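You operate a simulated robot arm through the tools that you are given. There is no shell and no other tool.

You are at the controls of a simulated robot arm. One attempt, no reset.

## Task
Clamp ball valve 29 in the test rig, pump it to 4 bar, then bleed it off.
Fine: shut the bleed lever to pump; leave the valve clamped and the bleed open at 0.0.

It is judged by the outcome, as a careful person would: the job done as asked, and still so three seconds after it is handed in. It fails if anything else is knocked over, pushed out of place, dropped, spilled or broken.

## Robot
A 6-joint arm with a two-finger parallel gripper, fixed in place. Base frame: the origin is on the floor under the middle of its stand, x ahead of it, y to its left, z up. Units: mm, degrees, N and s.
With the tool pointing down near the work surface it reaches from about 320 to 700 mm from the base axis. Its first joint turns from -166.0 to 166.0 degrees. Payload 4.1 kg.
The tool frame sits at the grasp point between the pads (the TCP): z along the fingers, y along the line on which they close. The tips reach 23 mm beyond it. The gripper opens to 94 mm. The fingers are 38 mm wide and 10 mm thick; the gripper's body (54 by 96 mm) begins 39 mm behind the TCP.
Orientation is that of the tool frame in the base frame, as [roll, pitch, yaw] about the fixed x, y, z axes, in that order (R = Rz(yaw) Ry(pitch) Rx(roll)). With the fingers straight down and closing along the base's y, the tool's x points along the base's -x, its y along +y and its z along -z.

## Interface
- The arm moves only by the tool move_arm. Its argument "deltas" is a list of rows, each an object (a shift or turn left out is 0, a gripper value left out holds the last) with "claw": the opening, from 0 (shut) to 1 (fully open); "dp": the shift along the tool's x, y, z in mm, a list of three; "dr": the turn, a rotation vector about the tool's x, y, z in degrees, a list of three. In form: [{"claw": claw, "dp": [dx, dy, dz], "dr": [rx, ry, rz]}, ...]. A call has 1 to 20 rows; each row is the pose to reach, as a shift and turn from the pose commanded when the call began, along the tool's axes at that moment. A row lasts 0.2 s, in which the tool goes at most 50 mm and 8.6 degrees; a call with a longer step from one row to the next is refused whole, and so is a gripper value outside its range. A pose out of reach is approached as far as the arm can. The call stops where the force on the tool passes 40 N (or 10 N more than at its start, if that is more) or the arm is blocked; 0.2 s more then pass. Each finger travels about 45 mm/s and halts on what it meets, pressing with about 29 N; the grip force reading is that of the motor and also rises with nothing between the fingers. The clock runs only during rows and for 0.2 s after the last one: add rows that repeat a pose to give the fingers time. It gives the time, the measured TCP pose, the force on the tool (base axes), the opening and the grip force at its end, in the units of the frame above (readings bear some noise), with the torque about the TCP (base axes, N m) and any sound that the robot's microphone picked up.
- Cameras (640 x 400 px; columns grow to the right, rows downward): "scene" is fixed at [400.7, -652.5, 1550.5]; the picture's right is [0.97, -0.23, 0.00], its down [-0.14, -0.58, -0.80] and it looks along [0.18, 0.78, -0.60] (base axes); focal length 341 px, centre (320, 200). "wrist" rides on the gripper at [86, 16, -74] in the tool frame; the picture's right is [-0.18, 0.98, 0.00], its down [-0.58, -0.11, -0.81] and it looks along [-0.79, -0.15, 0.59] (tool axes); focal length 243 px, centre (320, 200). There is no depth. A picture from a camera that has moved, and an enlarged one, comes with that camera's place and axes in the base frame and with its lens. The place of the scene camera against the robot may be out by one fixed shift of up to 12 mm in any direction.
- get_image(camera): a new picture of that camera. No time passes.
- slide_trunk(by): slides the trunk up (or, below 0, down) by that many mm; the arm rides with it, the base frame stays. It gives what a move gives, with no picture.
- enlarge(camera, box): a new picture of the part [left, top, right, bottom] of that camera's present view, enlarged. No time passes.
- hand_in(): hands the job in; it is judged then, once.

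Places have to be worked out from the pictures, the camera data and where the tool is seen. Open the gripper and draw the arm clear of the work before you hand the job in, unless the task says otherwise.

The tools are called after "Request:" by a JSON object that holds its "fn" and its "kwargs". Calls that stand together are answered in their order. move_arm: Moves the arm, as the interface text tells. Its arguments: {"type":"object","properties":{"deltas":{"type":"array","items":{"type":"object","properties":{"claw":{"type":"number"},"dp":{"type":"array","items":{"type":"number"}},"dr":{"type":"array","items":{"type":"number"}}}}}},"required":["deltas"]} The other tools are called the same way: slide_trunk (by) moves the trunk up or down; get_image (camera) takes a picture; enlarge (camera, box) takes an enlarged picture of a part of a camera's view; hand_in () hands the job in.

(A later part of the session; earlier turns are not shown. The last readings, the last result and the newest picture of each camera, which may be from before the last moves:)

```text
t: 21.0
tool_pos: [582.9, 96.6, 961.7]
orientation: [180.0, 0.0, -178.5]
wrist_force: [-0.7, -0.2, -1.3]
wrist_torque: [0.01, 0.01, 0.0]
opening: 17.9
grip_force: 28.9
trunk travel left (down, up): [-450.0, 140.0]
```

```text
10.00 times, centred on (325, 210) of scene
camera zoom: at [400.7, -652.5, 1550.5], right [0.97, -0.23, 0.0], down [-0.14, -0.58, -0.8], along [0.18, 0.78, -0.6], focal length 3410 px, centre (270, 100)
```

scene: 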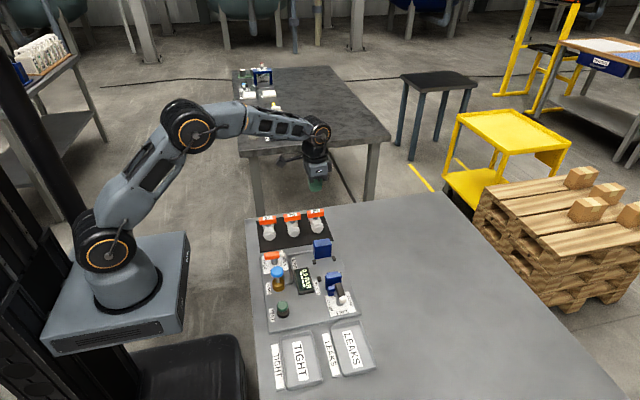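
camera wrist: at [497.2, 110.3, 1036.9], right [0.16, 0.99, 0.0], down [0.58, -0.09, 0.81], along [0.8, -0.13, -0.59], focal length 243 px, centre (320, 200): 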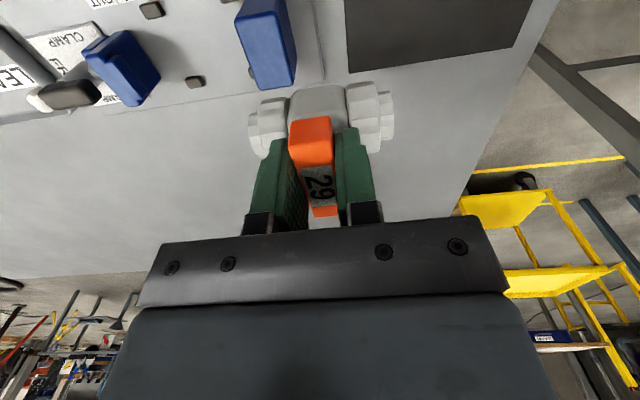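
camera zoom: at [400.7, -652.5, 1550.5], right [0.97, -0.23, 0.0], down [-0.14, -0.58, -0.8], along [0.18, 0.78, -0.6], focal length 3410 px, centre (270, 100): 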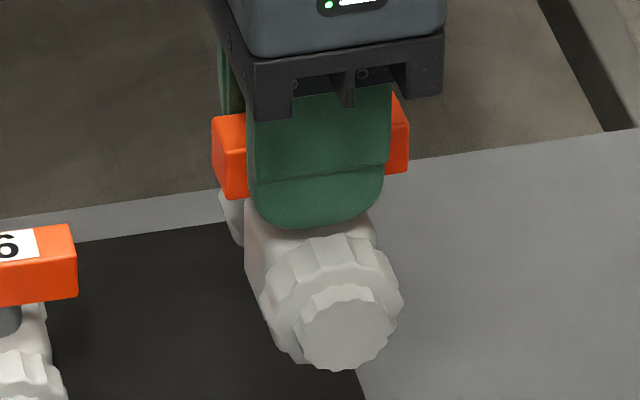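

The gap between the jaws (about y −53 to +44, ~97 mm) comfortably takes the ~82 mm valve; the stem is ~3.4 mm ahead of the TCP. I carry the valve over the nest, aiming its centre at about (572, −2), squaring the yaw, still high.

Request:
{"fn": "move_arm", "kwargs": {"deltas": [{"dp": [2, -10, 0], "dr": [0, 0, 0.3]}, {"dp": [4, -24, 0], "dr": [0, 0, 0.6]}, {"dp": [7, -40, 0], "dr": [0, 0, 0.9]}, {"dp": [10, -56, 0], "dr": [0, 0, 1.2]}, {"dp": [13, -72, 0], "dr": [0, 0, 1.4]}, {"dp": [16, -88, 0], "dr": [0, 0, 1.4]}, {"dp": [16.8, -98.2, 0], "dr": [0, 0, 1.4]}, {"dp": [16.8, -98.2, 0], "dr": [0, 0, 1.4]}]}}

Request:
{"fn": "get_image", "kwargs": {"camera": "wrist"}}

Request:
{"fn": "enlarge", "kwargs": {"camera": "wrist", "box": [160, 0, 480, 200]}}

Request:
{"fn": "enlarge", "kwargs": {"camera": "scene", "box": [270, 200, 398, 280]}}

```text
t: 22.8
tool_pos: [568.5, -2.0, 961.4]
orientation: [180.0, 0.0, 180.0]
wrist_force: [0.2, -0.4, -2.7]
wrist_torque: [-0.01, -0.02, 0.0]
opening: 18.0
grip_force: 29.3
trunk travel left (down, up): [-450.0, 140.0]
```

```text
taken
camera wrist: at [482.9, 13.9, 1037.2], right [0.18, 0.98, 0.0], down [0.58, -0.11, 0.81], along [0.79, -0.15, -0.59], focal length 243 px, centre (320, 200)
```

wrist: 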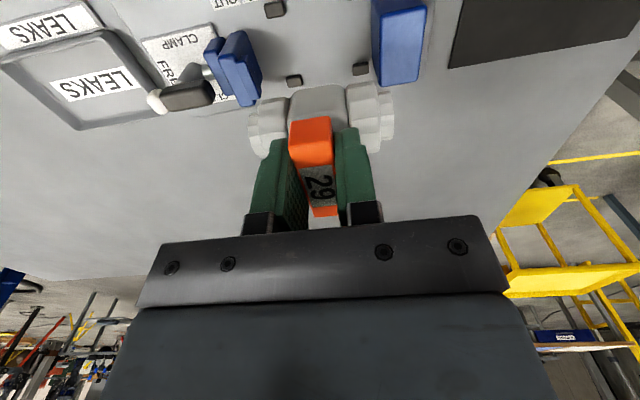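

```text
2.00 times, centred on (320, 100) of wrist
camera zoom: at [482.9, 13.9, 1037.2], right [0.18, 0.98, 0.0], down [0.58, -0.11, 0.81], along [0.79, -0.15, -0.59], focal length 485 px, centre (320, 400)
```

zoom: 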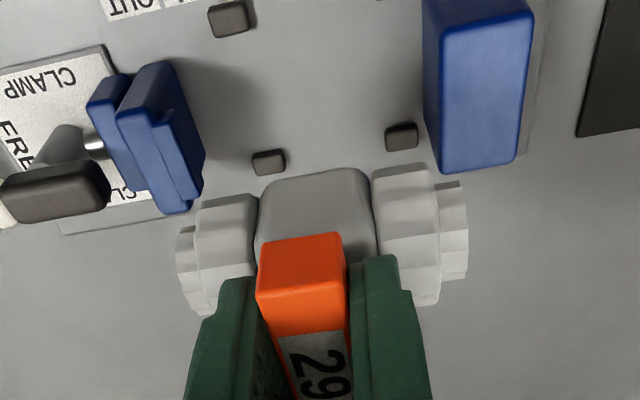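

```text
5.00 times, centred on (334, 240) of scene
camera zoom: at [400.7, -652.5, 1550.5], right [0.97, -0.23, 0.0], down [-0.14, -0.58, -0.8], along [0.18, 0.78, -0.6], focal length 1705 px, centre (250, 0)
```

zoom: 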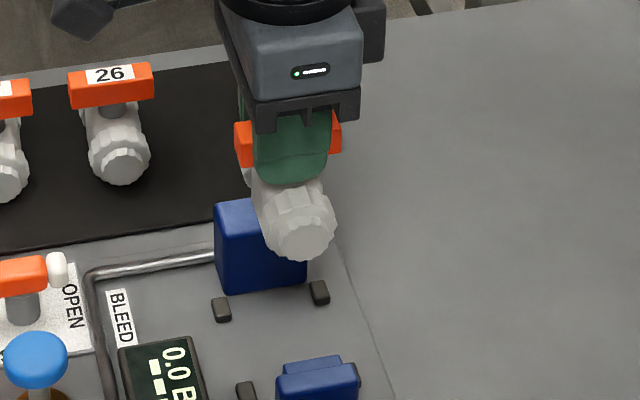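

The view shows the valve aligned over the nest: peg centre (572.2, −1.5), jaw faces about y +43.5 and −55. I lower it to z≈905 and look again before it enters between the jaws.

Request:
{"fn": "move_arm", "kwargs": {"deltas": [{"dp": [0, -0.5, 10]}, {"dp": [0, -1, 22]}, {"dp": [0, -1, 34]}, {"dp": [0, -1, 46]}, {"dp": [0, -1, 56]}, {"dp": [0, -1, 56]}]}}

Request:
{"fn": "enlarge", "kwargs": {"camera": "wrist", "box": [160, 0, 480, 200]}}

Request:
{"fn": "enlarge", "kwargs": {"camera": "scene", "box": [300, 220, 380, 270]}}

```text
t: 24.2
tool_pos: [568.6, -3.7, 905.5]
orientation: [179.9, 0.0, -179.9]
wrist_force: [0.1, -0.6, -1.0]
wrist_torque: [-0.01, 0.0, 0.04]
opening: 18.0
grip_force: 28.6
trunk travel left (down, up): [-450.0, 140.0]
```

```text
2.00 times, centred on (320, 100) of wrist
camera zoom: at [482.8, 12.6, 981.4], right [0.18, 0.98, 0.0], down [0.58, -0.11, 0.81], along [0.79, -0.15, -0.59], focal length 485 px, centre (320, 400)
```

zoom: 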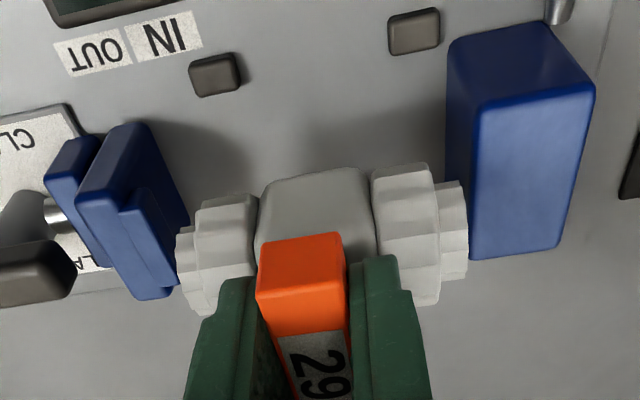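

```text
8.00 times, centred on (340, 245) of scene
camera zoom: at [400.7, -652.5, 1550.5], right [0.97, -0.23, 0.0], down [-0.14, -0.58, -0.8], along [0.18, 0.78, -0.6], focal length 2728 px, centre (160, -160)
```

zoom: 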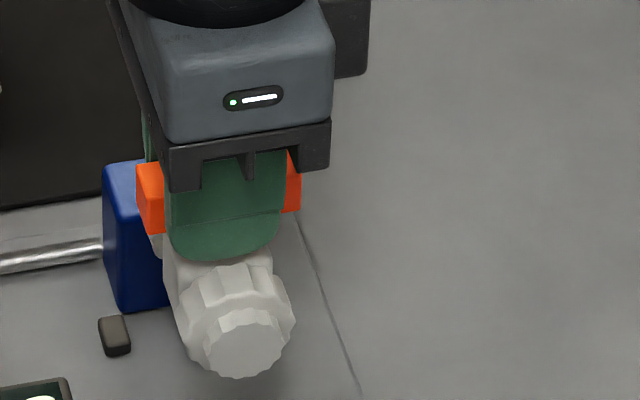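

Clearances look right on both sides (about 6 mm to the fixed jaw, 11 mm to the moving pad). I lower on, slowly, to about 10 mm above the expected seat.

Request:
{"fn": "move_arm", "kwargs": {"deltas": [{"dp": [0, 0, 8]}, {"dp": [0, 0, 16]}, {"dp": [0, 0, 24]}, {"dp": [0, 0, 32]}, {"dp": [0, 0, 38]}, {"dp": [0, 0, 42]}, {"dp": [0, 0, 42]}]}}

Request:
{"fn": "enlarge", "kwargs": {"camera": "wrist", "box": [160, 0, 480, 200]}}

Request:
{"fn": "enlarge", "kwargs": {"camera": "scene", "box": [300, 230, 380, 280]}}

```text
t: 25.8
tool_pos: [568.7, -2.5, 862.2]
orientation: [-179.9, 0.0, -179.9]
wrist_force: [-0.2, 0.2, -1.7]
wrist_torque: [-0.01, 0.01, 0.0]
opening: 17.8
grip_force: 29.4
trunk travel left (down, up): [-450.0, 140.0]
```

```text
2.00 times, centred on (320, 100) of wrist
camera zoom: at [482.8, 13.3, 938.8], right [0.18, 0.98, 0.0], down [0.58, -0.11, 0.81], along [0.79, -0.15, -0.59], focal length 485 px, centre (320, 400)
```

zoom: 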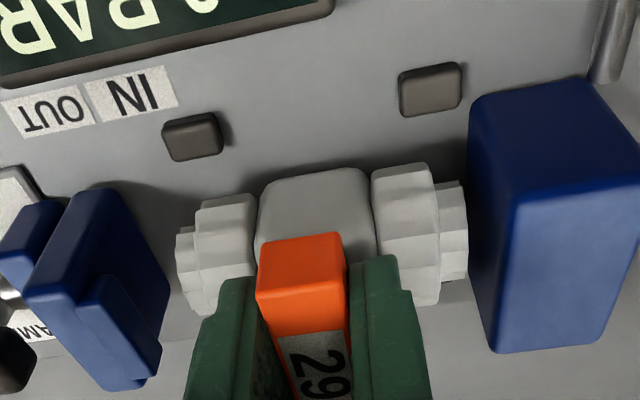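

```text
8.00 times, centred on (340, 255) of scene
camera zoom: at [400.7, -652.5, 1550.5], right [0.97, -0.23, 0.0], down [-0.14, -0.58, -0.8], along [0.18, 0.78, -0.6], focal length 2728 px, centre (160, -240)
```

zoom: 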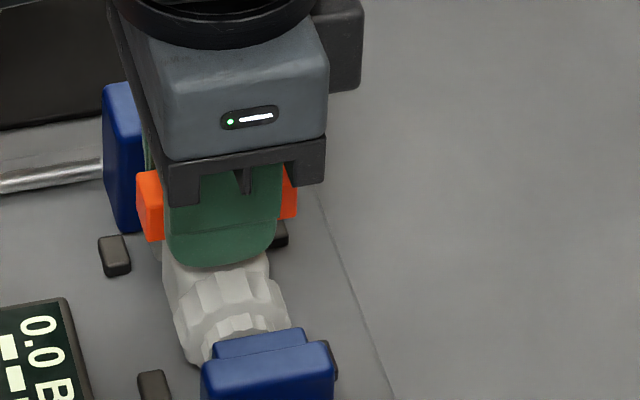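

Centred between the pegs and jaws. I lower in small steps watching for contact force.

Request:
{"fn": "move_arm", "kwargs": {"deltas": [{"dp": [0, 0, 2]}, {"dp": [0, 0, 4]}, {"dp": [0, 0, 6]}, {"dp": [0, 0, 6]}]}}

Request:
{"fn": "move_arm", "kwargs": {"deltas": [{"dp": [0, 0, 1]}, {"dp": [0, 0, 2]}, {"dp": [0, 0, 2]}]}}

```text
t: 26.8
tool_pos: [569.6, -2.6, 857.8]
orientation: [179.9, 0.0, 179.9]
wrist_force: [0.2, 0.4, -2.5]
wrist_torque: [0.0, 0.0, -0.02]
opening: 17.6
grip_force: 29.0
trunk travel left (down, up): [-450.0, 140.0]
```

```text
t: 27.6
tool_pos: [569.3, -2.5, 857.0]
orientation: [-179.9, 0.1, 180.0]
wrist_force: [0.8, -0.4, 15.3]
wrist_torque: [-0.01, 0.24, -0.03]
opening: 17.6
grip_force: 29.1
trunk travel left (down, up): [-450.0, 140.0]
```

Contact at TCP z≈857 (15 N). I check the pictures to confirm the valve is sitting flat on the plate between the pegs and not on one.

Request:
{"fn": "enlarge", "kwargs": {"camera": "wrist", "box": [160, 0, 480, 200]}}

Request:
{"fn": "enlarge", "kwargs": {"camera": "scene", "box": [305, 235, 369, 275]}}

```text
2.00 times, centred on (320, 100) of wrist
camera zoom: at [482.4, 13.4, 932.7], right [0.18, 0.98, 0.0], down [0.58, -0.11, 0.81], along [0.79, -0.15, -0.59], focal length 485 px, centre (320, 400)
```

zoom: 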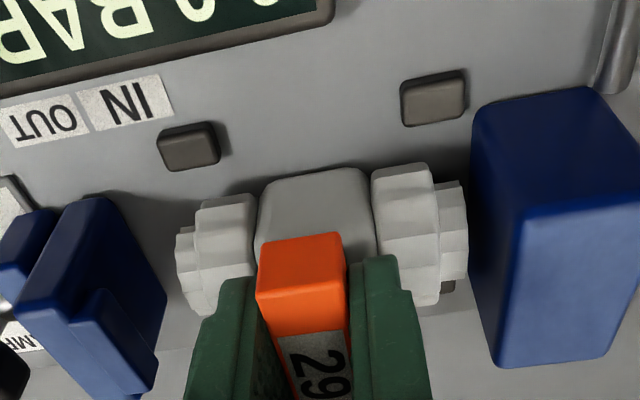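

```text
10.00 times, centred on (337, 255) of scene
camera zoom: at [400.7, -652.5, 1550.5], right [0.97, -0.23, 0.0], down [-0.14, -0.58, -0.8], along [0.18, 0.78, -0.6], focal length 3410 px, centre (150, -350)
```

zoom: 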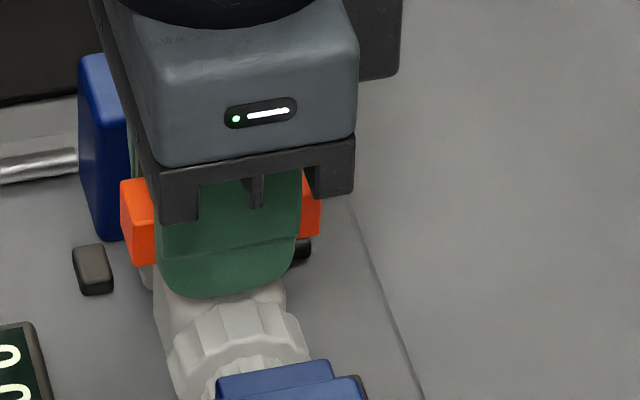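

The scene view shows the handle ~2.6 mm nearer the robot than the peg centreline, and the contact torque also hints at an off-centre touch. I lift a few mm, shift +2.8 mm in x and lower again, comparing the readings.

Request:
{"fn": "move_arm", "kwargs": {"deltas": [{"dp": [0, 0, -2]}, {"dp": [0, 0, -5]}, {"dp": [-2.8, 0, -5]}, {"dp": [-2.8, 0, -5]}]}}

Request:
{"fn": "move_arm", "kwargs": {"deltas": [{"dp": [0, 0, 2]}, {"dp": [0, 0, 3]}, {"dp": [0, 0, 4]}, {"dp": [0, 0, 4]}]}}

```text
t: 28.6
tool_pos: [572.6, -2.4, 859.8]
orientation: [-180.0, 0.0, 179.9]
wrist_force: [0.7, 0.6, -1.7]
wrist_torque: [0.02, 0.02, 0.03]
opening: 17.5
grip_force: 29.1
trunk travel left (down, up): [-450.0, 140.0]
```

```text
t: 29.6
tool_pos: [572.3, -2.6, 857.3]
orientation: [180.0, 0.1, -180.0]
wrist_force: [-0.4, -0.2, 8.9]
wrist_torque: [-0.07, 0.2, 0.0]
opening: 17.8
grip_force: 28.8
trunk travel left (down, up): [-450.0, 140.0]
```

Contact repeats at the same height (857), so the valve is resting on the plate. I ease the push, open the fingers to ~30 mm and rise straight up.

Request:
{"fn": "move_arm", "kwargs": {"deltas": [{"dp": [0, 0, -0.8]}, {"dp": [0, 0, -0.8], "claw": 0.22}, {"dp": [0, 0, -0.8], "claw": 0.27}, {"dp": [0, 0, -0.8], "claw": 0.32}, {"dp": [0, 0, -0.8], "claw": 0.32}, {"dp": [0, 0, -0.8], "claw": 0.32}]}}

Request:
{"fn": "enlarge", "kwargs": {"camera": "wrist", "box": [160, 0, 480, 200]}}

```text
t: 31.0
tool_pos: [571.3, -2.1, 856.6]
orientation: [180.0, 0.0, 180.0]
wrist_force: [-0.1, -0.5, -0.6]
wrist_torque: [0.0, -0.02, -0.01]
opening: 30.1
grip_force: 0.1
trunk travel left (down, up): [-450.0, 140.0]
```

```text
2.00 times, centred on (320, 100) of wrist
camera zoom: at [485.5, 13.2, 932.7], right [0.18, 0.98, 0.0], down [0.58, -0.11, 0.81], along [0.79, -0.15, -0.59], focal length 485 px, centre (320, 400)
```

zoom: 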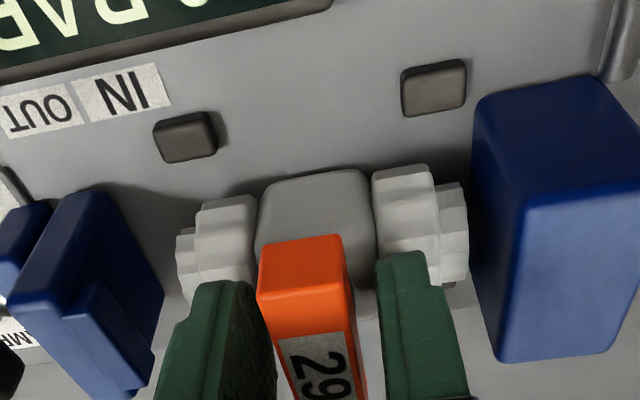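

The valve stands free and upright. I rise 100 mm, then look at everything from above and from the scene camera.

Request:
{"fn": "move_arm", "kwargs": {"deltas": [{"dp": [0, 0, -10]}, {"dp": [0, 0, -30]}, {"dp": [0, 0, -60]}, {"dp": [0, 0, -100]}, {"dp": [0, 0, -140]}, {"dp": [30, 0, -150]}, {"dp": [60, 0, -150]}, {"dp": [60, 0, -150]}]}}

Request:
{"fn": "get_image", "kwargs": {"camera": "wrist"}}

Request:
{"fn": "enlarge", "kwargs": {"camera": "wrist", "box": [140, 0, 460, 200]}}

Request:
{"fn": "enlarge", "kwargs": {"camera": "scene", "box": [300, 235, 380, 285]}}

Request:
{"fn": "enlarge", "kwargs": {"camera": "scene", "box": [310, 265, 374, 305]}}

```text
t: 32.8
tool_pos: [511.4, -3.5, 1006.7]
orientation: [180.0, 0.0, -180.0]
wrist_force: [-0.4, 0.2, 0.6]
wrist_torque: [-0.01, 0.0, -0.05]
opening: 29.9
grip_force: 0.0
trunk travel left (down, up): [-450.0, 140.0]
```

```text
taken
camera wrist: at [425.1, 13.3, 1083.4], right [0.18, 0.98, 0.0], down [0.58, -0.11, 0.81], along [0.79, -0.15, -0.59], focal length 243 px, centre (320, 200)
```

wrist: 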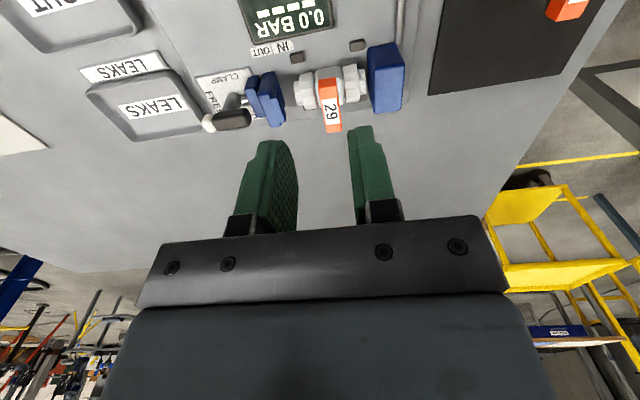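

```text
2.00 times, centred on (300, 100) of wrist
camera zoom: at [425.1, 13.3, 1083.4], right [0.18, 0.98, 0.0], down [0.58, -0.11, 0.81], along [0.79, -0.15, -0.59], focal length 485 px, centre (360, 400)
```

zoom: 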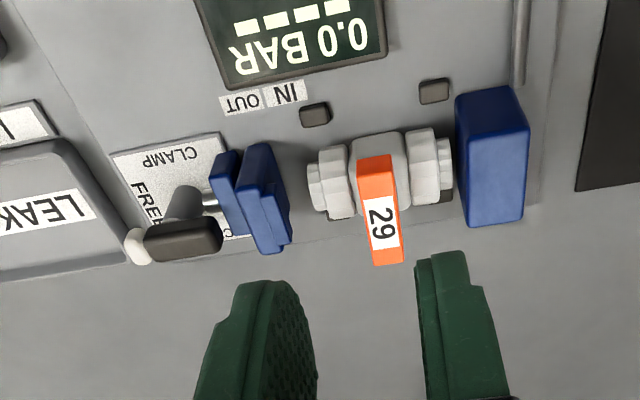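

```text
8.00 times, centred on (340, 260) of scene
camera zoom: at [400.7, -652.5, 1550.5], right [0.97, -0.23, 0.0], down [-0.14, -0.58, -0.8], along [0.18, 0.78, -0.6], focal length 2728 px, centre (160, -280)
```

zoom: 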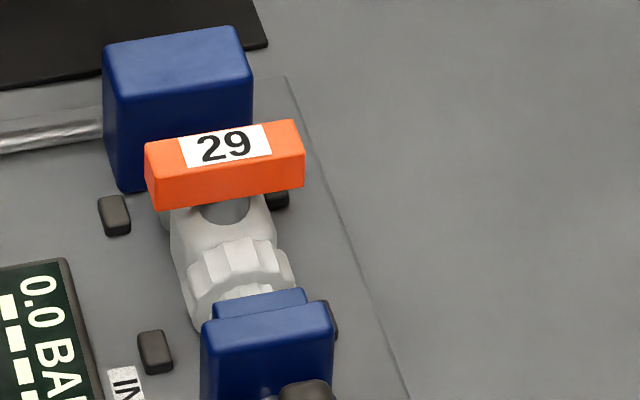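

```text
10.00 times, centred on (342, 285) of scene
camera zoom: at [400.7, -652.5, 1550.5], right [0.97, -0.23, 0.0], down [-0.14, -0.58, -0.8], along [0.18, 0.78, -0.6], focal length 3410 px, centre (100, -650)
```

zoom: 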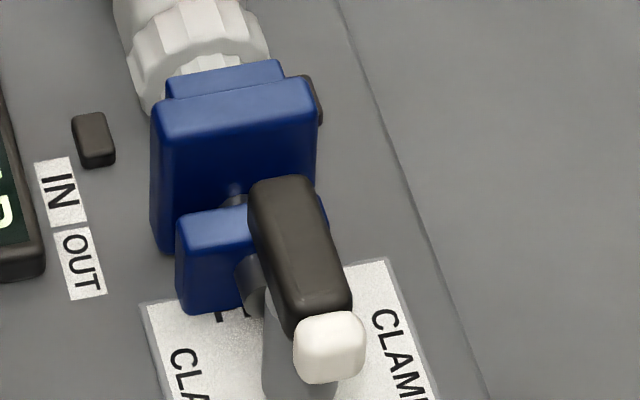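

The valve is sitting square between the jaws. Now I zoom on the clamp lever and the bleed lever to work out their pivots and heights.

Request:
{"fn": "enlarge", "kwargs": {"camera": "wrist", "box": [190, 60, 302, 130]}}

Request:
{"fn": "enlarge", "kwargs": {"camera": "scene", "box": [318, 268, 366, 322]}}

Request:
{"fn": "enlarge", "kwargs": {"camera": "scene", "box": [252, 240, 316, 300]}}

```text
5.71 times, centred on (246, 95) of wrist
camera zoom: at [425.1, 13.3, 1083.4], right [0.18, 0.98, 0.0], down [0.58, -0.11, 0.81], along [0.79, -0.15, -0.59], focal length 1386 px, centre (743, 800)
```

zoom: 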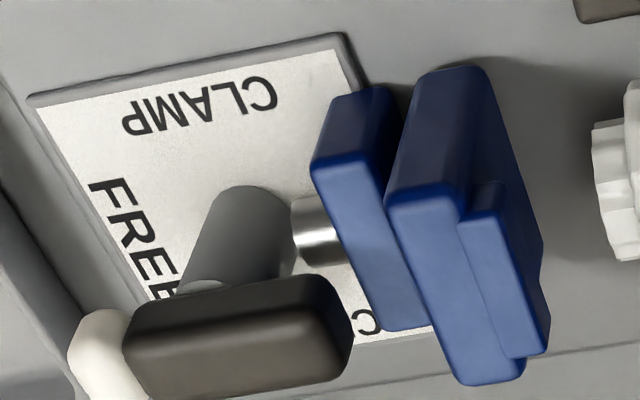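

```text
7.41 times, centred on (342, 295) of scene
camera zoom: at [400.7, -652.5, 1550.5], right [0.97, -0.23, 0.0], down [-0.14, -0.58, -0.8], along [0.18, 0.78, -0.6], focal length 2526 px, centre (157, -504)
```

zoom: 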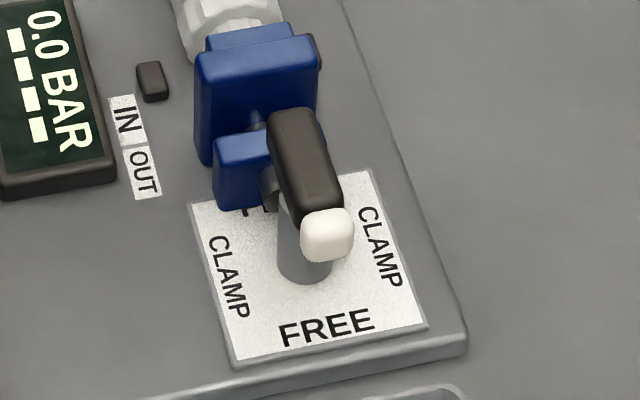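

```text
6.67 times, centred on (284, 270) of scene
camera zoom: at [400.7, -652.5, 1550.5], right [0.97, -0.23, 0.0], down [-0.14, -0.58, -0.8], along [0.18, 0.78, -0.6], focal length 2273 px, centre (560, -267)
```

zoom: 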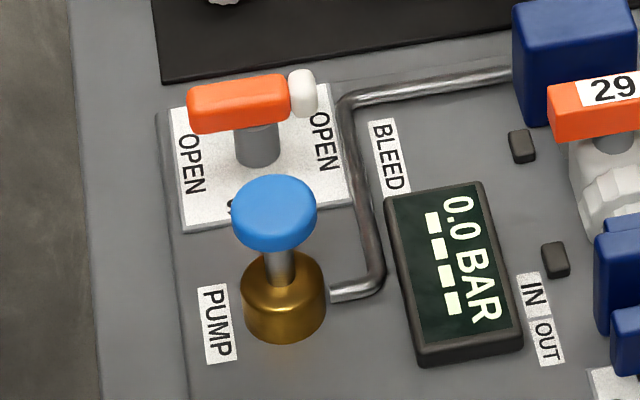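

Triangulation puts the clamp lever's black bar at about (579, −120) with its top at z≈842, pivot near (577, −122), white tip pointing −y (FREE). I go above it and turn the tool so the fingers close along x, with the camera on the free −y side.

Request:
{"fn": "move_arm", "kwargs": {"deltas": [{"dp": [-6, -11, 3], "dr": [0, 0, -8.2]}, {"dp": [-12, -22, 6], "dr": [0, 0, -16.4]}, {"dp": [-18, -33, 10], "dr": [0, 0, -24.6]}, {"dp": [-24, -44, 14], "dr": [0, 0, -32.7]}, {"dp": [-30, -55, 18], "dr": [0, 0, -40.9]}, {"dp": [-36, -66, 24], "dr": [0, 0, -49.1]}, {"dp": [-42, -77, 32], "dr": [0, 0, -57.3]}, {"dp": [-48, -88, 42], "dr": [0, 0, -65.5]}, {"dp": [-54, -99, 54], "dr": [0, 0, -73.6]}, {"dp": [-60, -110, 66], "dr": [0, 0, -81.8]}, {"dp": [-65.6, -118.5, 76.7], "dr": [0, 0, -90]}, {"dp": [-65.6, -118.5, 76.7], "dr": [0, 0, -90]}]}}

Request:
{"fn": "get_image", "kwargs": {"camera": "wrist"}}

Request:
{"fn": "enlarge", "kwargs": {"camera": "wrist", "box": [220, 0, 412, 120]}}

Request:
{"fn": "enlarge", "kwargs": {"camera": "scene", "box": [290, 230, 386, 290]}}

```text
t: 35.4
tool_pos: [577.2, -122.2, 929.1]
orientation: [-179.9, 0.0, -89.9]
wrist_force: [-0.3, 1.3, 0.2]
wrist_torque: [0.0, -0.01, 0.0]
opening: 30.2
grip_force: 0.1
trunk travel left (down, up): [-450.0, 140.0]
```

```text
taken
camera wrist: at [561.4, -208.0, 1006.0], right [-0.98, 0.18, 0.0], down [0.11, 0.58, 0.81], along [0.15, 0.79, -0.59], focal length 243 px, centre (320, 200)
```

wrist: 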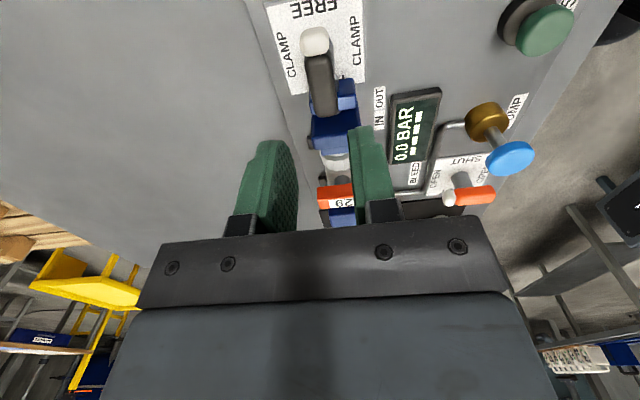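

```text
3.33 times, centred on (316, 60) of wrist
camera zoom: at [561.4, -208.0, 1006.0], right [-0.98, 0.18, 0.0], down [0.11, 0.58, 0.81], along [0.15, 0.79, -0.59], focal length 809 px, centre (333, 667)
```

zoom: 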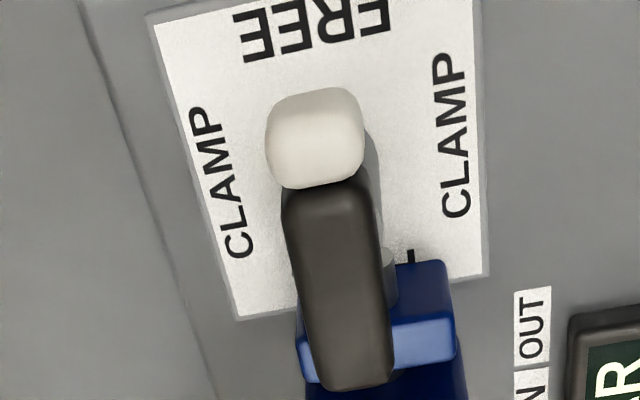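

```text
6.67 times, centred on (338, 260) of scene
camera zoom: at [400.7, -652.5, 1550.5], right [0.97, -0.23, 0.0], down [-0.14, -0.58, -0.8], along [0.18, 0.78, -0.6], focal length 2273 px, centre (200, -200)
```

zoom: 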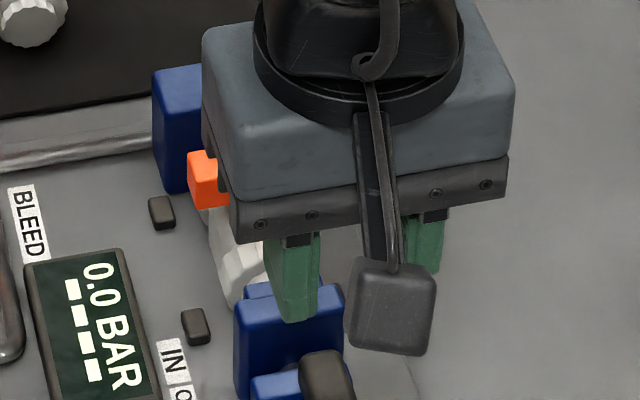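

This view fixes the clamp plate at x 541–611, y −159 to −87.5, so the pivot is at (576, −123); the black bar runs y −140 to −97, 17 mm wide, and the guide block below tops out at z≈815. I descend with ~36 mm opening over the bar at y≈−119, pausing above it.

Request:
{"fn": "move_arm", "kwargs": {"deltas": [{"dp": [-1.5, 0.5, 20], "claw": 0.38}, {"dp": [-3.2, 1, 40], "claw": 0.38}, {"dp": [-3.2, 1, 55], "claw": 0.38}, {"dp": [-3.2, 1, 55], "claw": 0.38}]}}

Request:
{"fn": "get_image", "kwargs": {"camera": "wrist"}}

Request:
{"fn": "enlarge", "kwargs": {"camera": "scene", "box": [300, 245, 380, 305]}}

```text
t: 36.4
tool_pos: [575.7, -118.1, 874.7]
orientation: [179.9, 0.1, -90.0]
wrist_force: [0.5, 0.3, 0.5]
wrist_torque: [-0.04, 0.02, -0.04]
opening: 35.6
grip_force: 0.1
trunk travel left (down, up): [-450.0, 140.0]
```

```text
taken
camera wrist: at [560.5, -204.9, 950.9], right [-0.98, 0.18, 0.0], down [0.11, 0.58, 0.81], along [0.15, 0.79, -0.59], focal length 243 px, centre (320, 200)
```

wrist: 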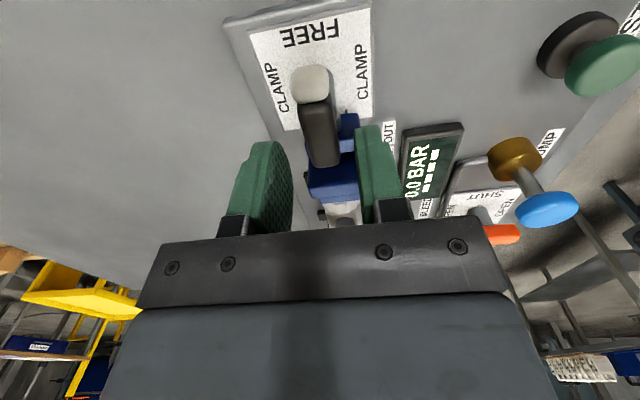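

```text
6.67 times, centred on (340, 275) of scene
camera zoom: at [400.7, -652.5, 1550.5], right [0.97, -0.23, 0.0], down [-0.14, -0.58, -0.8], along [0.18, 0.78, -0.6], focal length 2273 px, centre (187, -300)
```

zoom: 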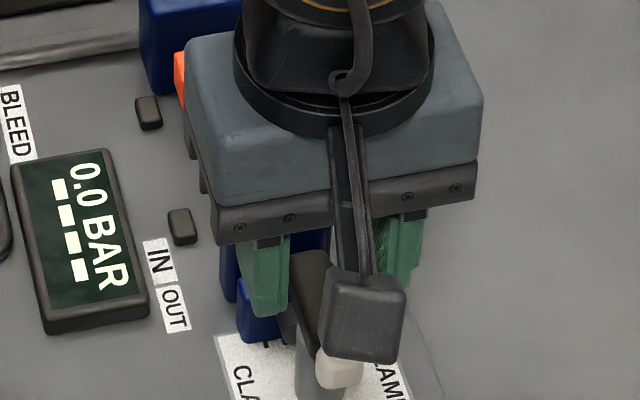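

The lever is centred between the fingers. I lower to z≈849 (tips ~826, below the bar's underside but above the guide block).

Request:
{"fn": "move_arm", "kwargs": {"deltas": [{"dp": [0, 0, 8]}, {"dp": [0, 0, 16]}, {"dp": [0, 0, 22]}, {"dp": [0, 0, 26]}, {"dp": [0, 0, 26]}]}}

Request:
{"fn": "get_image", "kwargs": {"camera": "wrist"}}

Request:
{"fn": "enlarge", "kwargs": {"camera": "scene", "box": [310, 255, 374, 305]}}

```text
t: 37.6
tool_pos: [576.8, -117.9, 847.6]
orientation: [-179.9, 0.0, -90.0]
wrist_force: [0.0, 0.5, -0.5]
wrist_torque: [-0.01, 0.05, 0.03]
opening: 35.6
grip_force: 0.1
trunk travel left (down, up): [-450.0, 140.0]
```

```text
taken
camera wrist: at [560.1, -205.1, 924.8], right [-0.98, 0.18, 0.0], down [0.11, 0.58, 0.81], along [0.15, 0.79, -0.59], focal length 243 px, centre (320, 200)
```

wrist: 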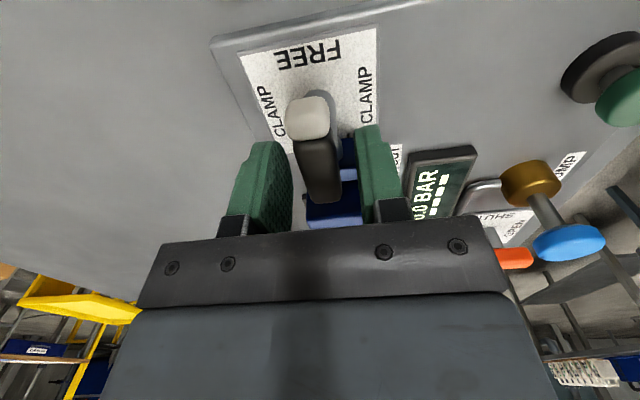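

```text
8.00 times, centred on (342, 280) of scene
camera zoom: at [400.7, -652.5, 1550.5], right [0.97, -0.23, 0.0], down [-0.14, -0.58, -0.8], along [0.18, 0.78, -0.6], focal length 2728 px, centre (144, -440)
```

zoom: 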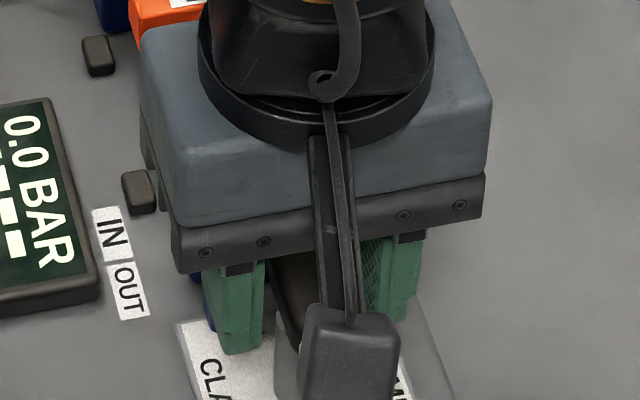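

The bar sits between the fingers with no contact yet. I close on it.

Request:
{"fn": "move_arm", "kwargs": {"deltas": [{"claw": 0.2}, {"claw": 0.1}, {"claw": 0.0}, {"claw": 0.0}, {"claw": 0.0}]}}

Request:
{"fn": "enlarge", "kwargs": {"camera": "wrist", "box": [220, 80, 412, 220]}}

```text
t: 38.8
tool_pos: [575.7, -118.1, 848.7]
orientation: [-179.9, 0.0, -90.0]
wrist_force: [-2.2, -0.7, -1.7]
wrist_torque: [-0.04, -0.02, 0.01]
opening: 19.4
grip_force: 44.9
trunk travel left (down, up): [-450.0, 140.0]
```

```text
2.86 times, centred on (316, 150) of wrist
camera zoom: at [559.8, -205.0, 924.8], right [-0.98, 0.18, 0.0], down [0.11, 0.58, 0.81], along [0.15, 0.79, -0.59], focal length 693 px, centre (331, 343)
```

zoom: 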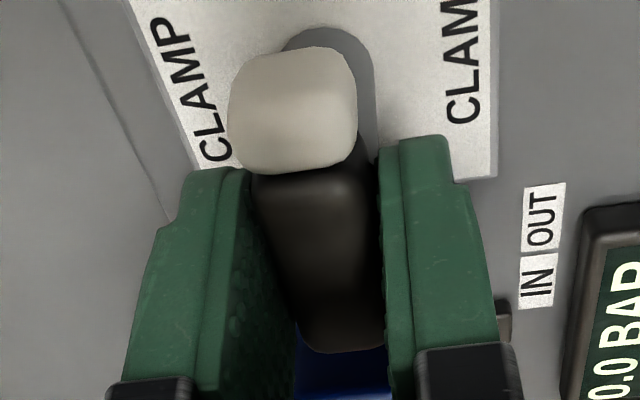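

Gripped at 19.4 mm with almost no side load. I turn the first 30° (tip toward −x), carrying the TCP on an arc about the pivot.

Request:
{"fn": "move_arm", "kwargs": {"deltas": [{"dp": [0.02, -0.39, 0], "dr": [0, 0, 5]}, {"dp": [0.07, -0.78, 0], "dr": [0, 0, 10]}, {"dp": [0.15, -1.16, 0], "dr": [0, 0, 15]}, {"dp": [0.27, -1.54, 0], "dr": [0, 0, 20]}, {"dp": [0.42, -1.9, 0], "dr": [0, 0, 25]}, {"dp": [0.6, -2.25, 0], "dr": [0, 0, 30]}, {"dp": [0.6, -2.25, 0], "dr": [0, 0, 30]}]}}

Request:
{"fn": "get_image", "kwargs": {"camera": "wrist"}}

Request:
{"fn": "enlarge", "kwargs": {"camera": "scene", "box": [300, 240, 380, 310]}}

```text
t: 40.4
tool_pos: [578.4, -115.0, 849.3]
orientation: [179.9, 0.0, -119.9]
wrist_force: [-7.8, 25.8, -4.4]
wrist_torque: [0.92, -0.08, 2.27]
opening: 36.0
grip_force: 44.8
trunk travel left (down, up): [-450.0, 140.0]
```

```text
taken
camera wrist: at [521.2, -182.6, 925.2], right [-0.76, 0.65, 0.0], down [0.39, 0.45, 0.81], along [0.52, 0.61, -0.59], focal length 243 px, centre (320, 200)
```

wrist: 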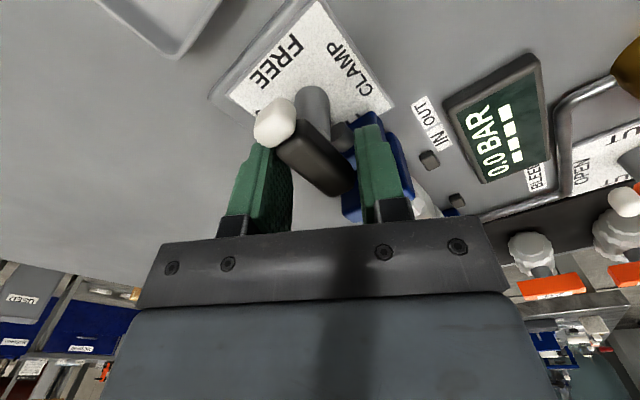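

```text
5.71 times, centred on (340, 275) of scene
camera zoom: at [400.7, -652.5, 1550.5], right [0.97, -0.23, 0.0], down [-0.14, -0.58, -0.8], along [0.18, 0.78, -0.6], focal length 1948 px, centre (206, -229)
```

zoom: 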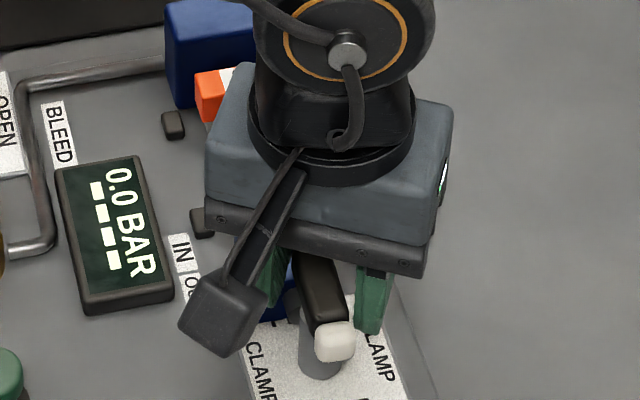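

The lever resisted: fingers were pried to 36 mm with 2.3 N·m and the bar did not follow, so it seems blocked in this direction. I turn back the same way and check the lever before trying the other CLAMP side.

Request:
{"fn": "move_arm", "kwargs": {"deltas": [{"dp": [0.1, 0.4, 0], "dr": [0, 0, -6]}, {"dp": [0.2, 0.9, 0], "dr": [0, 0, -12]}, {"dp": [0.35, 1.4, 0], "dr": [0, 0, -18]}, {"dp": [0.5, 1.8, 0], "dr": [0, 0, -24]}, {"dp": [0.6, 2.25, 0], "dr": [0, 0, -30]}, {"dp": [0.6, 2.25, 0], "dr": [0, 0, -30]}]}}

Request:
{"fn": "enlarge", "kwargs": {"camera": "wrist", "box": [220, 60, 412, 220]}}

```text
t: 41.8
tool_pos: [575.9, -118.2, 849.6]
orientation: [-180.0, -0.1, -90.0]
wrist_force: [-8.4, 6.0, -6.5]
wrist_torque: [-0.3, 0.08, -0.07]
opening: 19.5
grip_force: 45.5
trunk travel left (down, up): [-450.0, 140.0]
```

```text
2.50 times, centred on (316, 140) of wrist
camera zoom: at [559.8, -205.7, 925.7], right [-0.98, 0.18, 0.0], down [0.11, 0.58, 0.81], along [0.15, 0.79, -0.59], focal length 606 px, centre (330, 350)
```

zoom: 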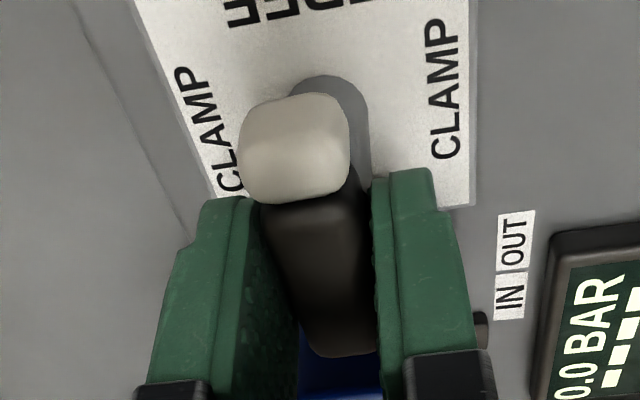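

Back at the start, lever unmoved. Now a careful 15° turn the other way (tip toward +x), watching torque and opening.

Request:
{"fn": "move_arm", "kwargs": {"deltas": [{"dp": [0.02, 0.39, 0], "dr": [0, 0, -5]}, {"dp": [0.07, 0.78, 0], "dr": [0, 0, -10]}, {"dp": [0.15, 1.16, 0], "dr": [0, 0, -15]}, {"dp": [0.15, 1.16, 0], "dr": [0, 0, -15]}]}}

Request:
{"fn": "enlarge", "kwargs": {"camera": "wrist", "box": [220, 60, 412, 220]}}

```text
t: 42.8
tool_pos: [574.8, -120.1, 849.0]
orientation: [179.9, 0.0, -74.9]
wrist_force: [-12.1, -5.3, -4.8]
wrist_torque: [-1.18, 0.12, -0.05]
opening: 19.4
grip_force: 45.0
trunk travel left (down, up): [-450.0, 140.0]
```

```text
2.50 times, centred on (316, 140) of wrist
camera zoom: at [581.3, -207.2, 925.7], right [-1.0, -0.08, 0.0], down [-0.05, 0.59, 0.81], along [-0.06, 0.8, -0.59], focal length 606 px, centre (330, 350)
```

zoom: 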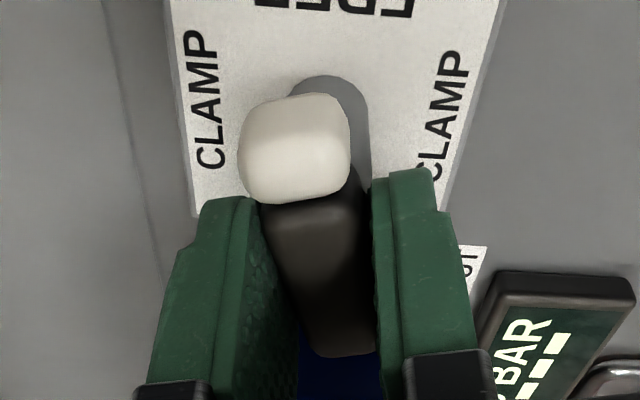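

It turned with the tool this time: opening steady at 19.4 mm, negligible z-torque. I briefly open and regrip to shed the built-up side load, then check.

Request:
{"fn": "move_arm", "kwargs": {"deltas": [{"claw": 0.3}, {"claw": 0.3}, {"claw": 0.15}, {"claw": 0.0}, {"claw": 0.0}, {"claw": 0.0}]}}

Request:
{"fn": "move_arm", "kwargs": {"deltas": [{"dp": [0.02, 0.39, 0], "dr": [0, 0, -5]}, {"dp": [0.07, 0.78, 0], "dr": [0, 0, -10]}, {"dp": [0.15, 1.16, 0], "dr": [0, 0, -15]}, {"dp": [0.15, 1.16, 0], "dr": [0, 0, -15]}]}}

Request:
{"fn": "get_image", "kwargs": {"camera": "wrist"}}

```text
t: 44.2
tool_pos: [575.5, -118.9, 850.2]
orientation: [180.0, 0.0, -74.9]
wrist_force: [-6.3, -2.9, 1.5]
wrist_torque: [0.05, 0.23, -0.02]
opening: 19.8
grip_force: 44.8
trunk travel left (down, up): [-450.0, 140.0]
```

```text
t: 45.2
tool_pos: [571.5, -119.3, 850.4]
orientation: [179.9, -0.1, -59.9]
wrist_force: [-14.5, -7.2, 1.3]
wrist_torque: [-0.61, -0.04, -0.12]
opening: 19.3
grip_force: 44.5
trunk travel left (down, up): [-450.0, 140.0]
```

```text
taken
camera wrist: at [602.0, -202.9, 925.6], right [-0.94, -0.33, 0.0], down [-0.2, 0.56, 0.81], along [-0.27, 0.76, -0.59], focal length 243 px, centre (320, 200)
```

wrist: 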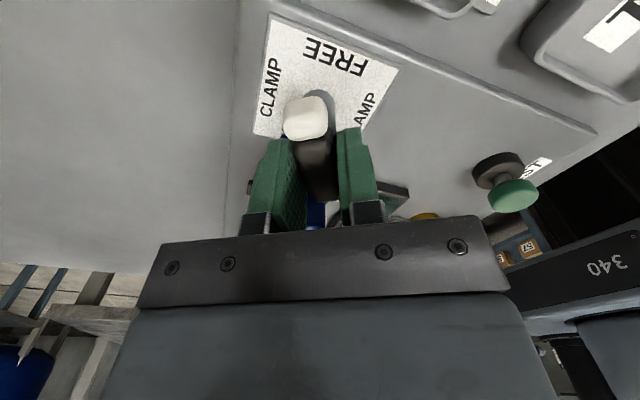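

The lever follows to 30°; the side force (~16 N along the closing direction) suggests the pivot is a bit farther from my TCP than assumed, so I use a larger arc radius for the next 30°.

Request:
{"fn": "move_arm", "kwargs": {"deltas": [{"dp": [0.05, 1.2, 0], "dr": [0, 0, -5]}, {"dp": [0.12, 1.9, 0], "dr": [0, 0, -10]}, {"dp": [0.27, 2.6, 0], "dr": [0, 0, -15]}, {"dp": [0.27, 2.6, 0], "dr": [0, 0, -15]}]}}

Request:
{"fn": "enlarge", "kwargs": {"camera": "wrist", "box": [220, 60, 412, 220]}}

```text
t: 46.2
tool_pos: [570.5, -121.0, 849.0]
orientation: [180.0, 0.0, -44.9]
wrist_force: [-8.9, -7.7, 0.0]
wrist_torque: [0.22, 0.62, -0.07]
opening: 19.3
grip_force: 44.6
trunk travel left (down, up): [-450.0, 140.0]
```

```text
2.50 times, centred on (316, 140) of wrist
camera zoom: at [621.3, -193.5, 925.6], right [-0.82, -0.57, 0.0], down [-0.33, 0.49, 0.81], along [-0.46, 0.67, -0.59], focal length 606 px, centre (330, 350)
```

zoom: 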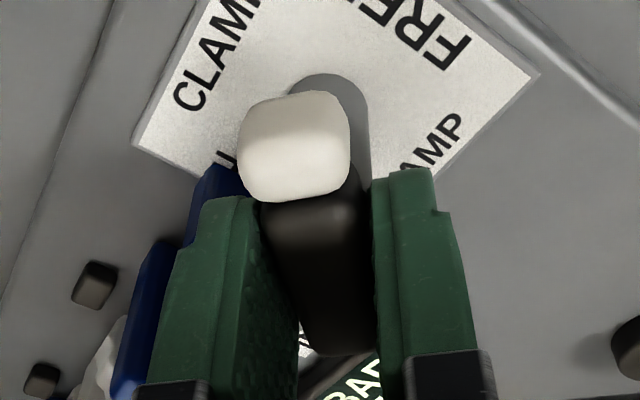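

At 45° and the side force fell to ~12 N. I continue in 15° steps with the larger radius.

Request:
{"fn": "move_arm", "kwargs": {"deltas": [{"dp": [0.05, 1.1, 0], "dr": [0, 0, -5]}, {"dp": [0.12, 1.8, 0], "dr": [0, 0, -10]}, {"dp": [0.27, 2.5, 0], "dr": [0, 0, -15]}, {"dp": [0.27, 2.5, 0], "dr": [0, 0, -15]}]}}

Request:
{"fn": "enlarge", "kwargs": {"camera": "wrist", "box": [200, 60, 412, 220]}}

Request:
{"fn": "enlarge", "kwargs": {"camera": "scene", "box": [300, 230, 380, 300]}}

```text
t: 47.2
tool_pos: [570.5, -122.6, 849.3]
orientation: [-180.0, 0.0, -29.9]
wrist_force: [-3.5, -2.3, 2.1]
wrist_torque: [0.34, 0.98, 0.0]
opening: 19.7
grip_force: 45.0
trunk travel left (down, up): [-450.0, 140.0]
```

```text
2.50 times, centred on (306, 140) of wrist
camera zoom: at [637.3, -179.4, 925.7], right [-0.65, -0.76, 0.0], down [-0.45, 0.38, 0.81], along [-0.61, 0.52, -0.59], focal length 606 px, centre (355, 350)
```

zoom: 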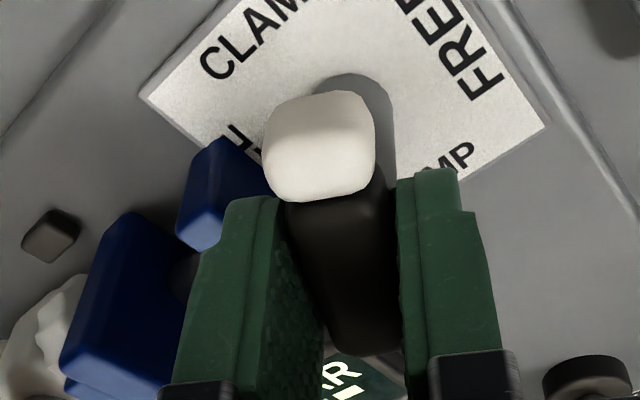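

```text
5.71 times, centred on (340, 265) of scene
camera zoom: at [400.7, -652.5, 1550.5], right [0.97, -0.23, 0.0], down [-0.14, -0.58, -0.8], along [0.18, 0.78, -0.6], focal length 1948 px, centre (206, -171)
```

zoom: 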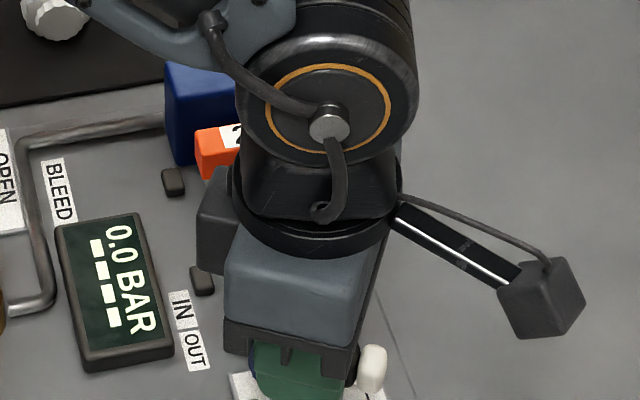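

At 60° with little side force. Continuing to 75°.

Request:
{"fn": "move_arm", "kwargs": {"deltas": [{"dp": [0.05, 0.7, 0], "dr": [0, 0, -5]}, {"dp": [0.12, 1.4, 0], "dr": [0, 0, -10]}, {"dp": [0.27, 2.1, 0], "dr": [0, 0, -15]}, {"dp": [0.27, 2.1, 0], "dr": [0, 0, -15]}]}}

Request:
{"fn": "enlarge", "kwargs": {"camera": "wrist", "box": [180, 60, 412, 220]}}

```text
t: 47.9
tool_pos: [571.0, -123.0, 849.2]
orientation: [178.5, -0.2, -18.8]
wrist_force: [-6.9, -29.3, 0.0]
wrist_torque: [-0.7, 0.12, -0.22]
opening: 19.8
grip_force: 44.7
out of reach, approached as far as the arm can: row 3
trunk travel left (down, up): [-450.0, 140.0]
stopped in row 3: the force on the tool passed its limit at 53 N (the readings are from after the stop); the commanded pose is now the measured one
```

```text
2.50 times, centred on (296, 140) of wrist
camera zoom: at [646.7, -164.2, 926.2], right [-0.49, -0.87, 0.02], down [-0.51, 0.31, 0.8], along [-0.7, 0.38, -0.6], focal length 606 px, centre (380, 350)
```

zoom: 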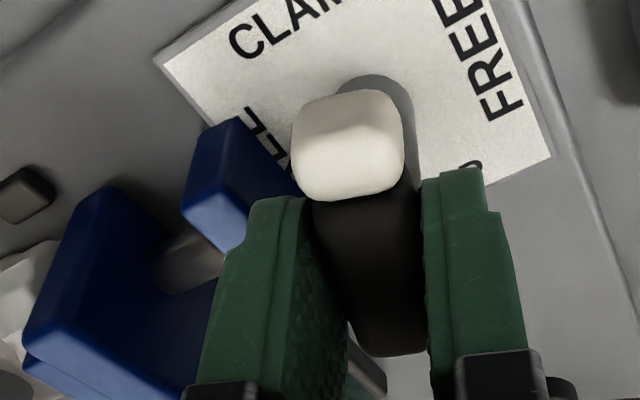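

The wrist reached a joint limit near yaw −19° (lever at ~71°) and the force tripped. I release, rise clear, and will regrip with the tool turned 180° (same finger alignment, far from the limit).

Request:
{"fn": "move_arm", "kwargs": {"deltas": [{"claw": 0.25}, {"claw": 0.38}, {"claw": 0.38}, {"claw": 0.38}]}}

Request:
{"fn": "enlarge", "kwargs": {"camera": "wrist", "box": [180, 60, 412, 220]}}

```text
t: 48.9
tool_pos: [571.4, -116.6, 849.8]
orientation: [178.7, -0.4, -18.8]
wrist_force: [0.8, -0.6, -0.9]
wrist_torque: [0.01, 0.03, -0.02]
opening: 35.8
grip_force: 0.1
trunk travel left (down, up): [-450.0, 140.0]
```

```text
2.50 times, centred on (296, 140) of wrist
camera zoom: at [648.1, -158.5, 926.1], right [-0.49, -0.87, 0.02], down [-0.51, 0.31, 0.8], along [-0.7, 0.38, -0.6], focal length 606 px, centre (380, 350)
```

zoom: 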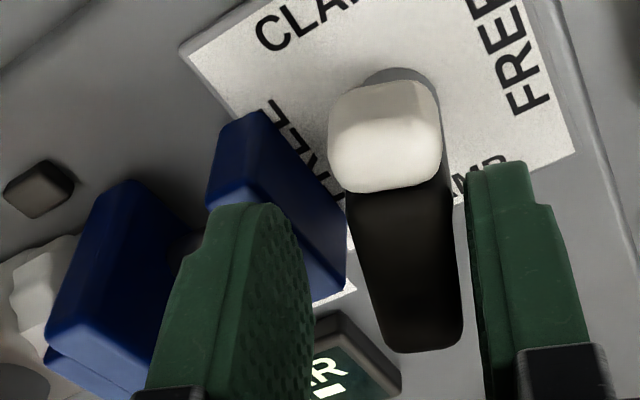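

The lever holds at about 71°. I rise straight up and swing the tool 180° round, high above the work.

Request:
{"fn": "move_arm", "kwargs": {"deltas": [{"dp": [0, 0, -8]}, {"dp": [0, 0, -25]}, {"dp": [0, 0, -50]}, {"dp": [0, 0, -80]}, {"dp": [0, 0, -110]}, {"dp": [0, 0, -110]}]}}

Request:
{"fn": "get_image", "kwargs": {"camera": "wrist"}}

Request:
{"fn": "enlarge", "kwargs": {"camera": "scene", "box": [300, 235, 380, 310]}}

```text
t: 50.3
tool_pos: [571.8, -113.2, 958.3]
orientation: [178.5, -0.2, -18.8]
wrist_force: [-1.1, -0.8, -0.9]
wrist_torque: [0.02, -0.03, 0.0]
opening: 35.7
grip_force: 0.0
trunk travel left (down, up): [-450.0, 140.0]
```

```text
taken
camera wrist: at [649.0, -155.3, 1036.0], right [-0.49, -0.87, 0.02], down [-0.51, 0.31, 0.8], along [-0.7, 0.38, -0.6], focal length 243 px, centre (320, 200)
```

wrist: 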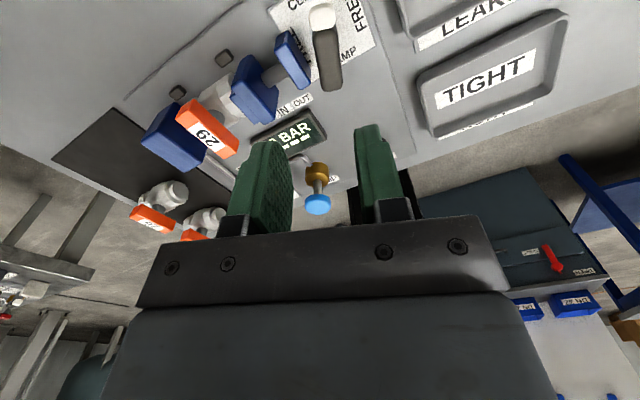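

```text
5.33 times, centred on (340, 272) of scene
camera zoom: at [400.7, -652.5, 1550.5], right [0.97, -0.23, 0.0], down [-0.14, -0.58, -0.8], along [0.18, 0.78, -0.6], focal length 1818 px, centre (213, -187)
```

zoom: 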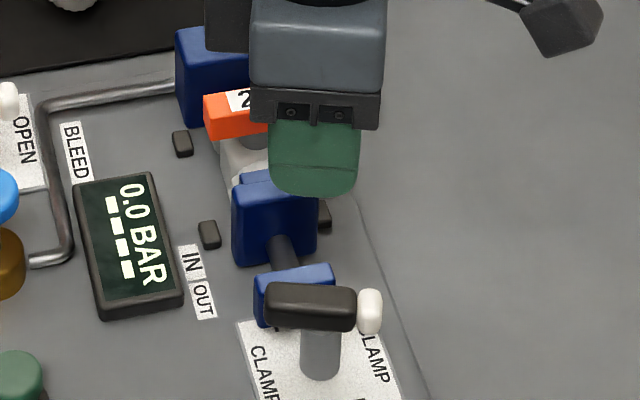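

I zoom in on the jaws and the valve to see how far the clamp has closed.

Request:
{"fn": "enlarge", "kwargs": {"camera": "wrist", "box": [130, 0, 370, 170]}}

Request:
{"fn": "enlarge", "kwargs": {"camera": "scene", "box": [315, 250, 367, 290]}}

```text
2.35 times, centred on (250, 85) of wrist
camera zoom: at [649.0, -155.3, 1036.0], right [-0.49, -0.87, 0.02], down [-0.51, 0.31, 0.8], along [-0.7, 0.38, -0.6], focal length 571 px, centre (485, 471)
```

zoom: 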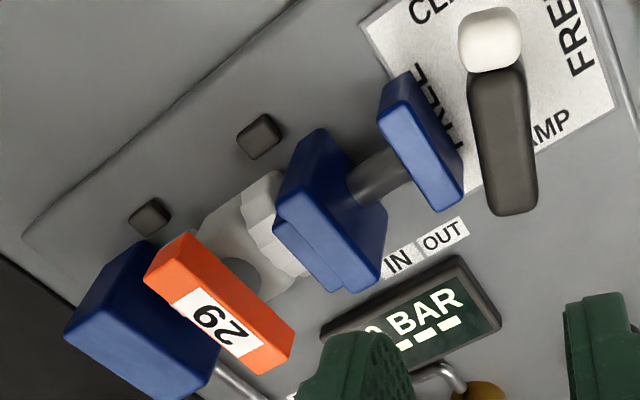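

```text
10.00 times, centred on (341, 270) of scene
camera zoom: at [400.7, -652.5, 1550.5], right [0.97, -0.23, 0.0], down [-0.14, -0.58, -0.8], along [0.18, 0.78, -0.6], focal length 3410 px, centre (110, -500)
```

zoom: 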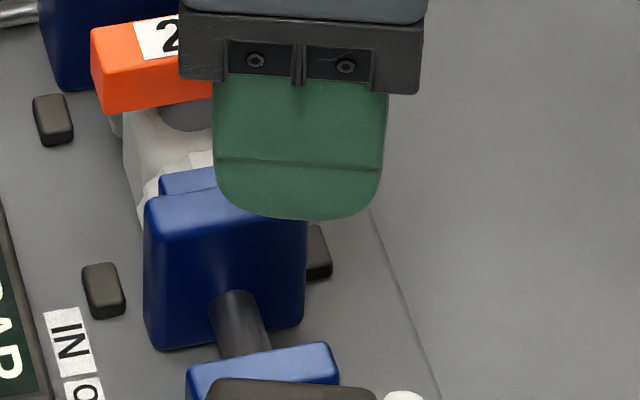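

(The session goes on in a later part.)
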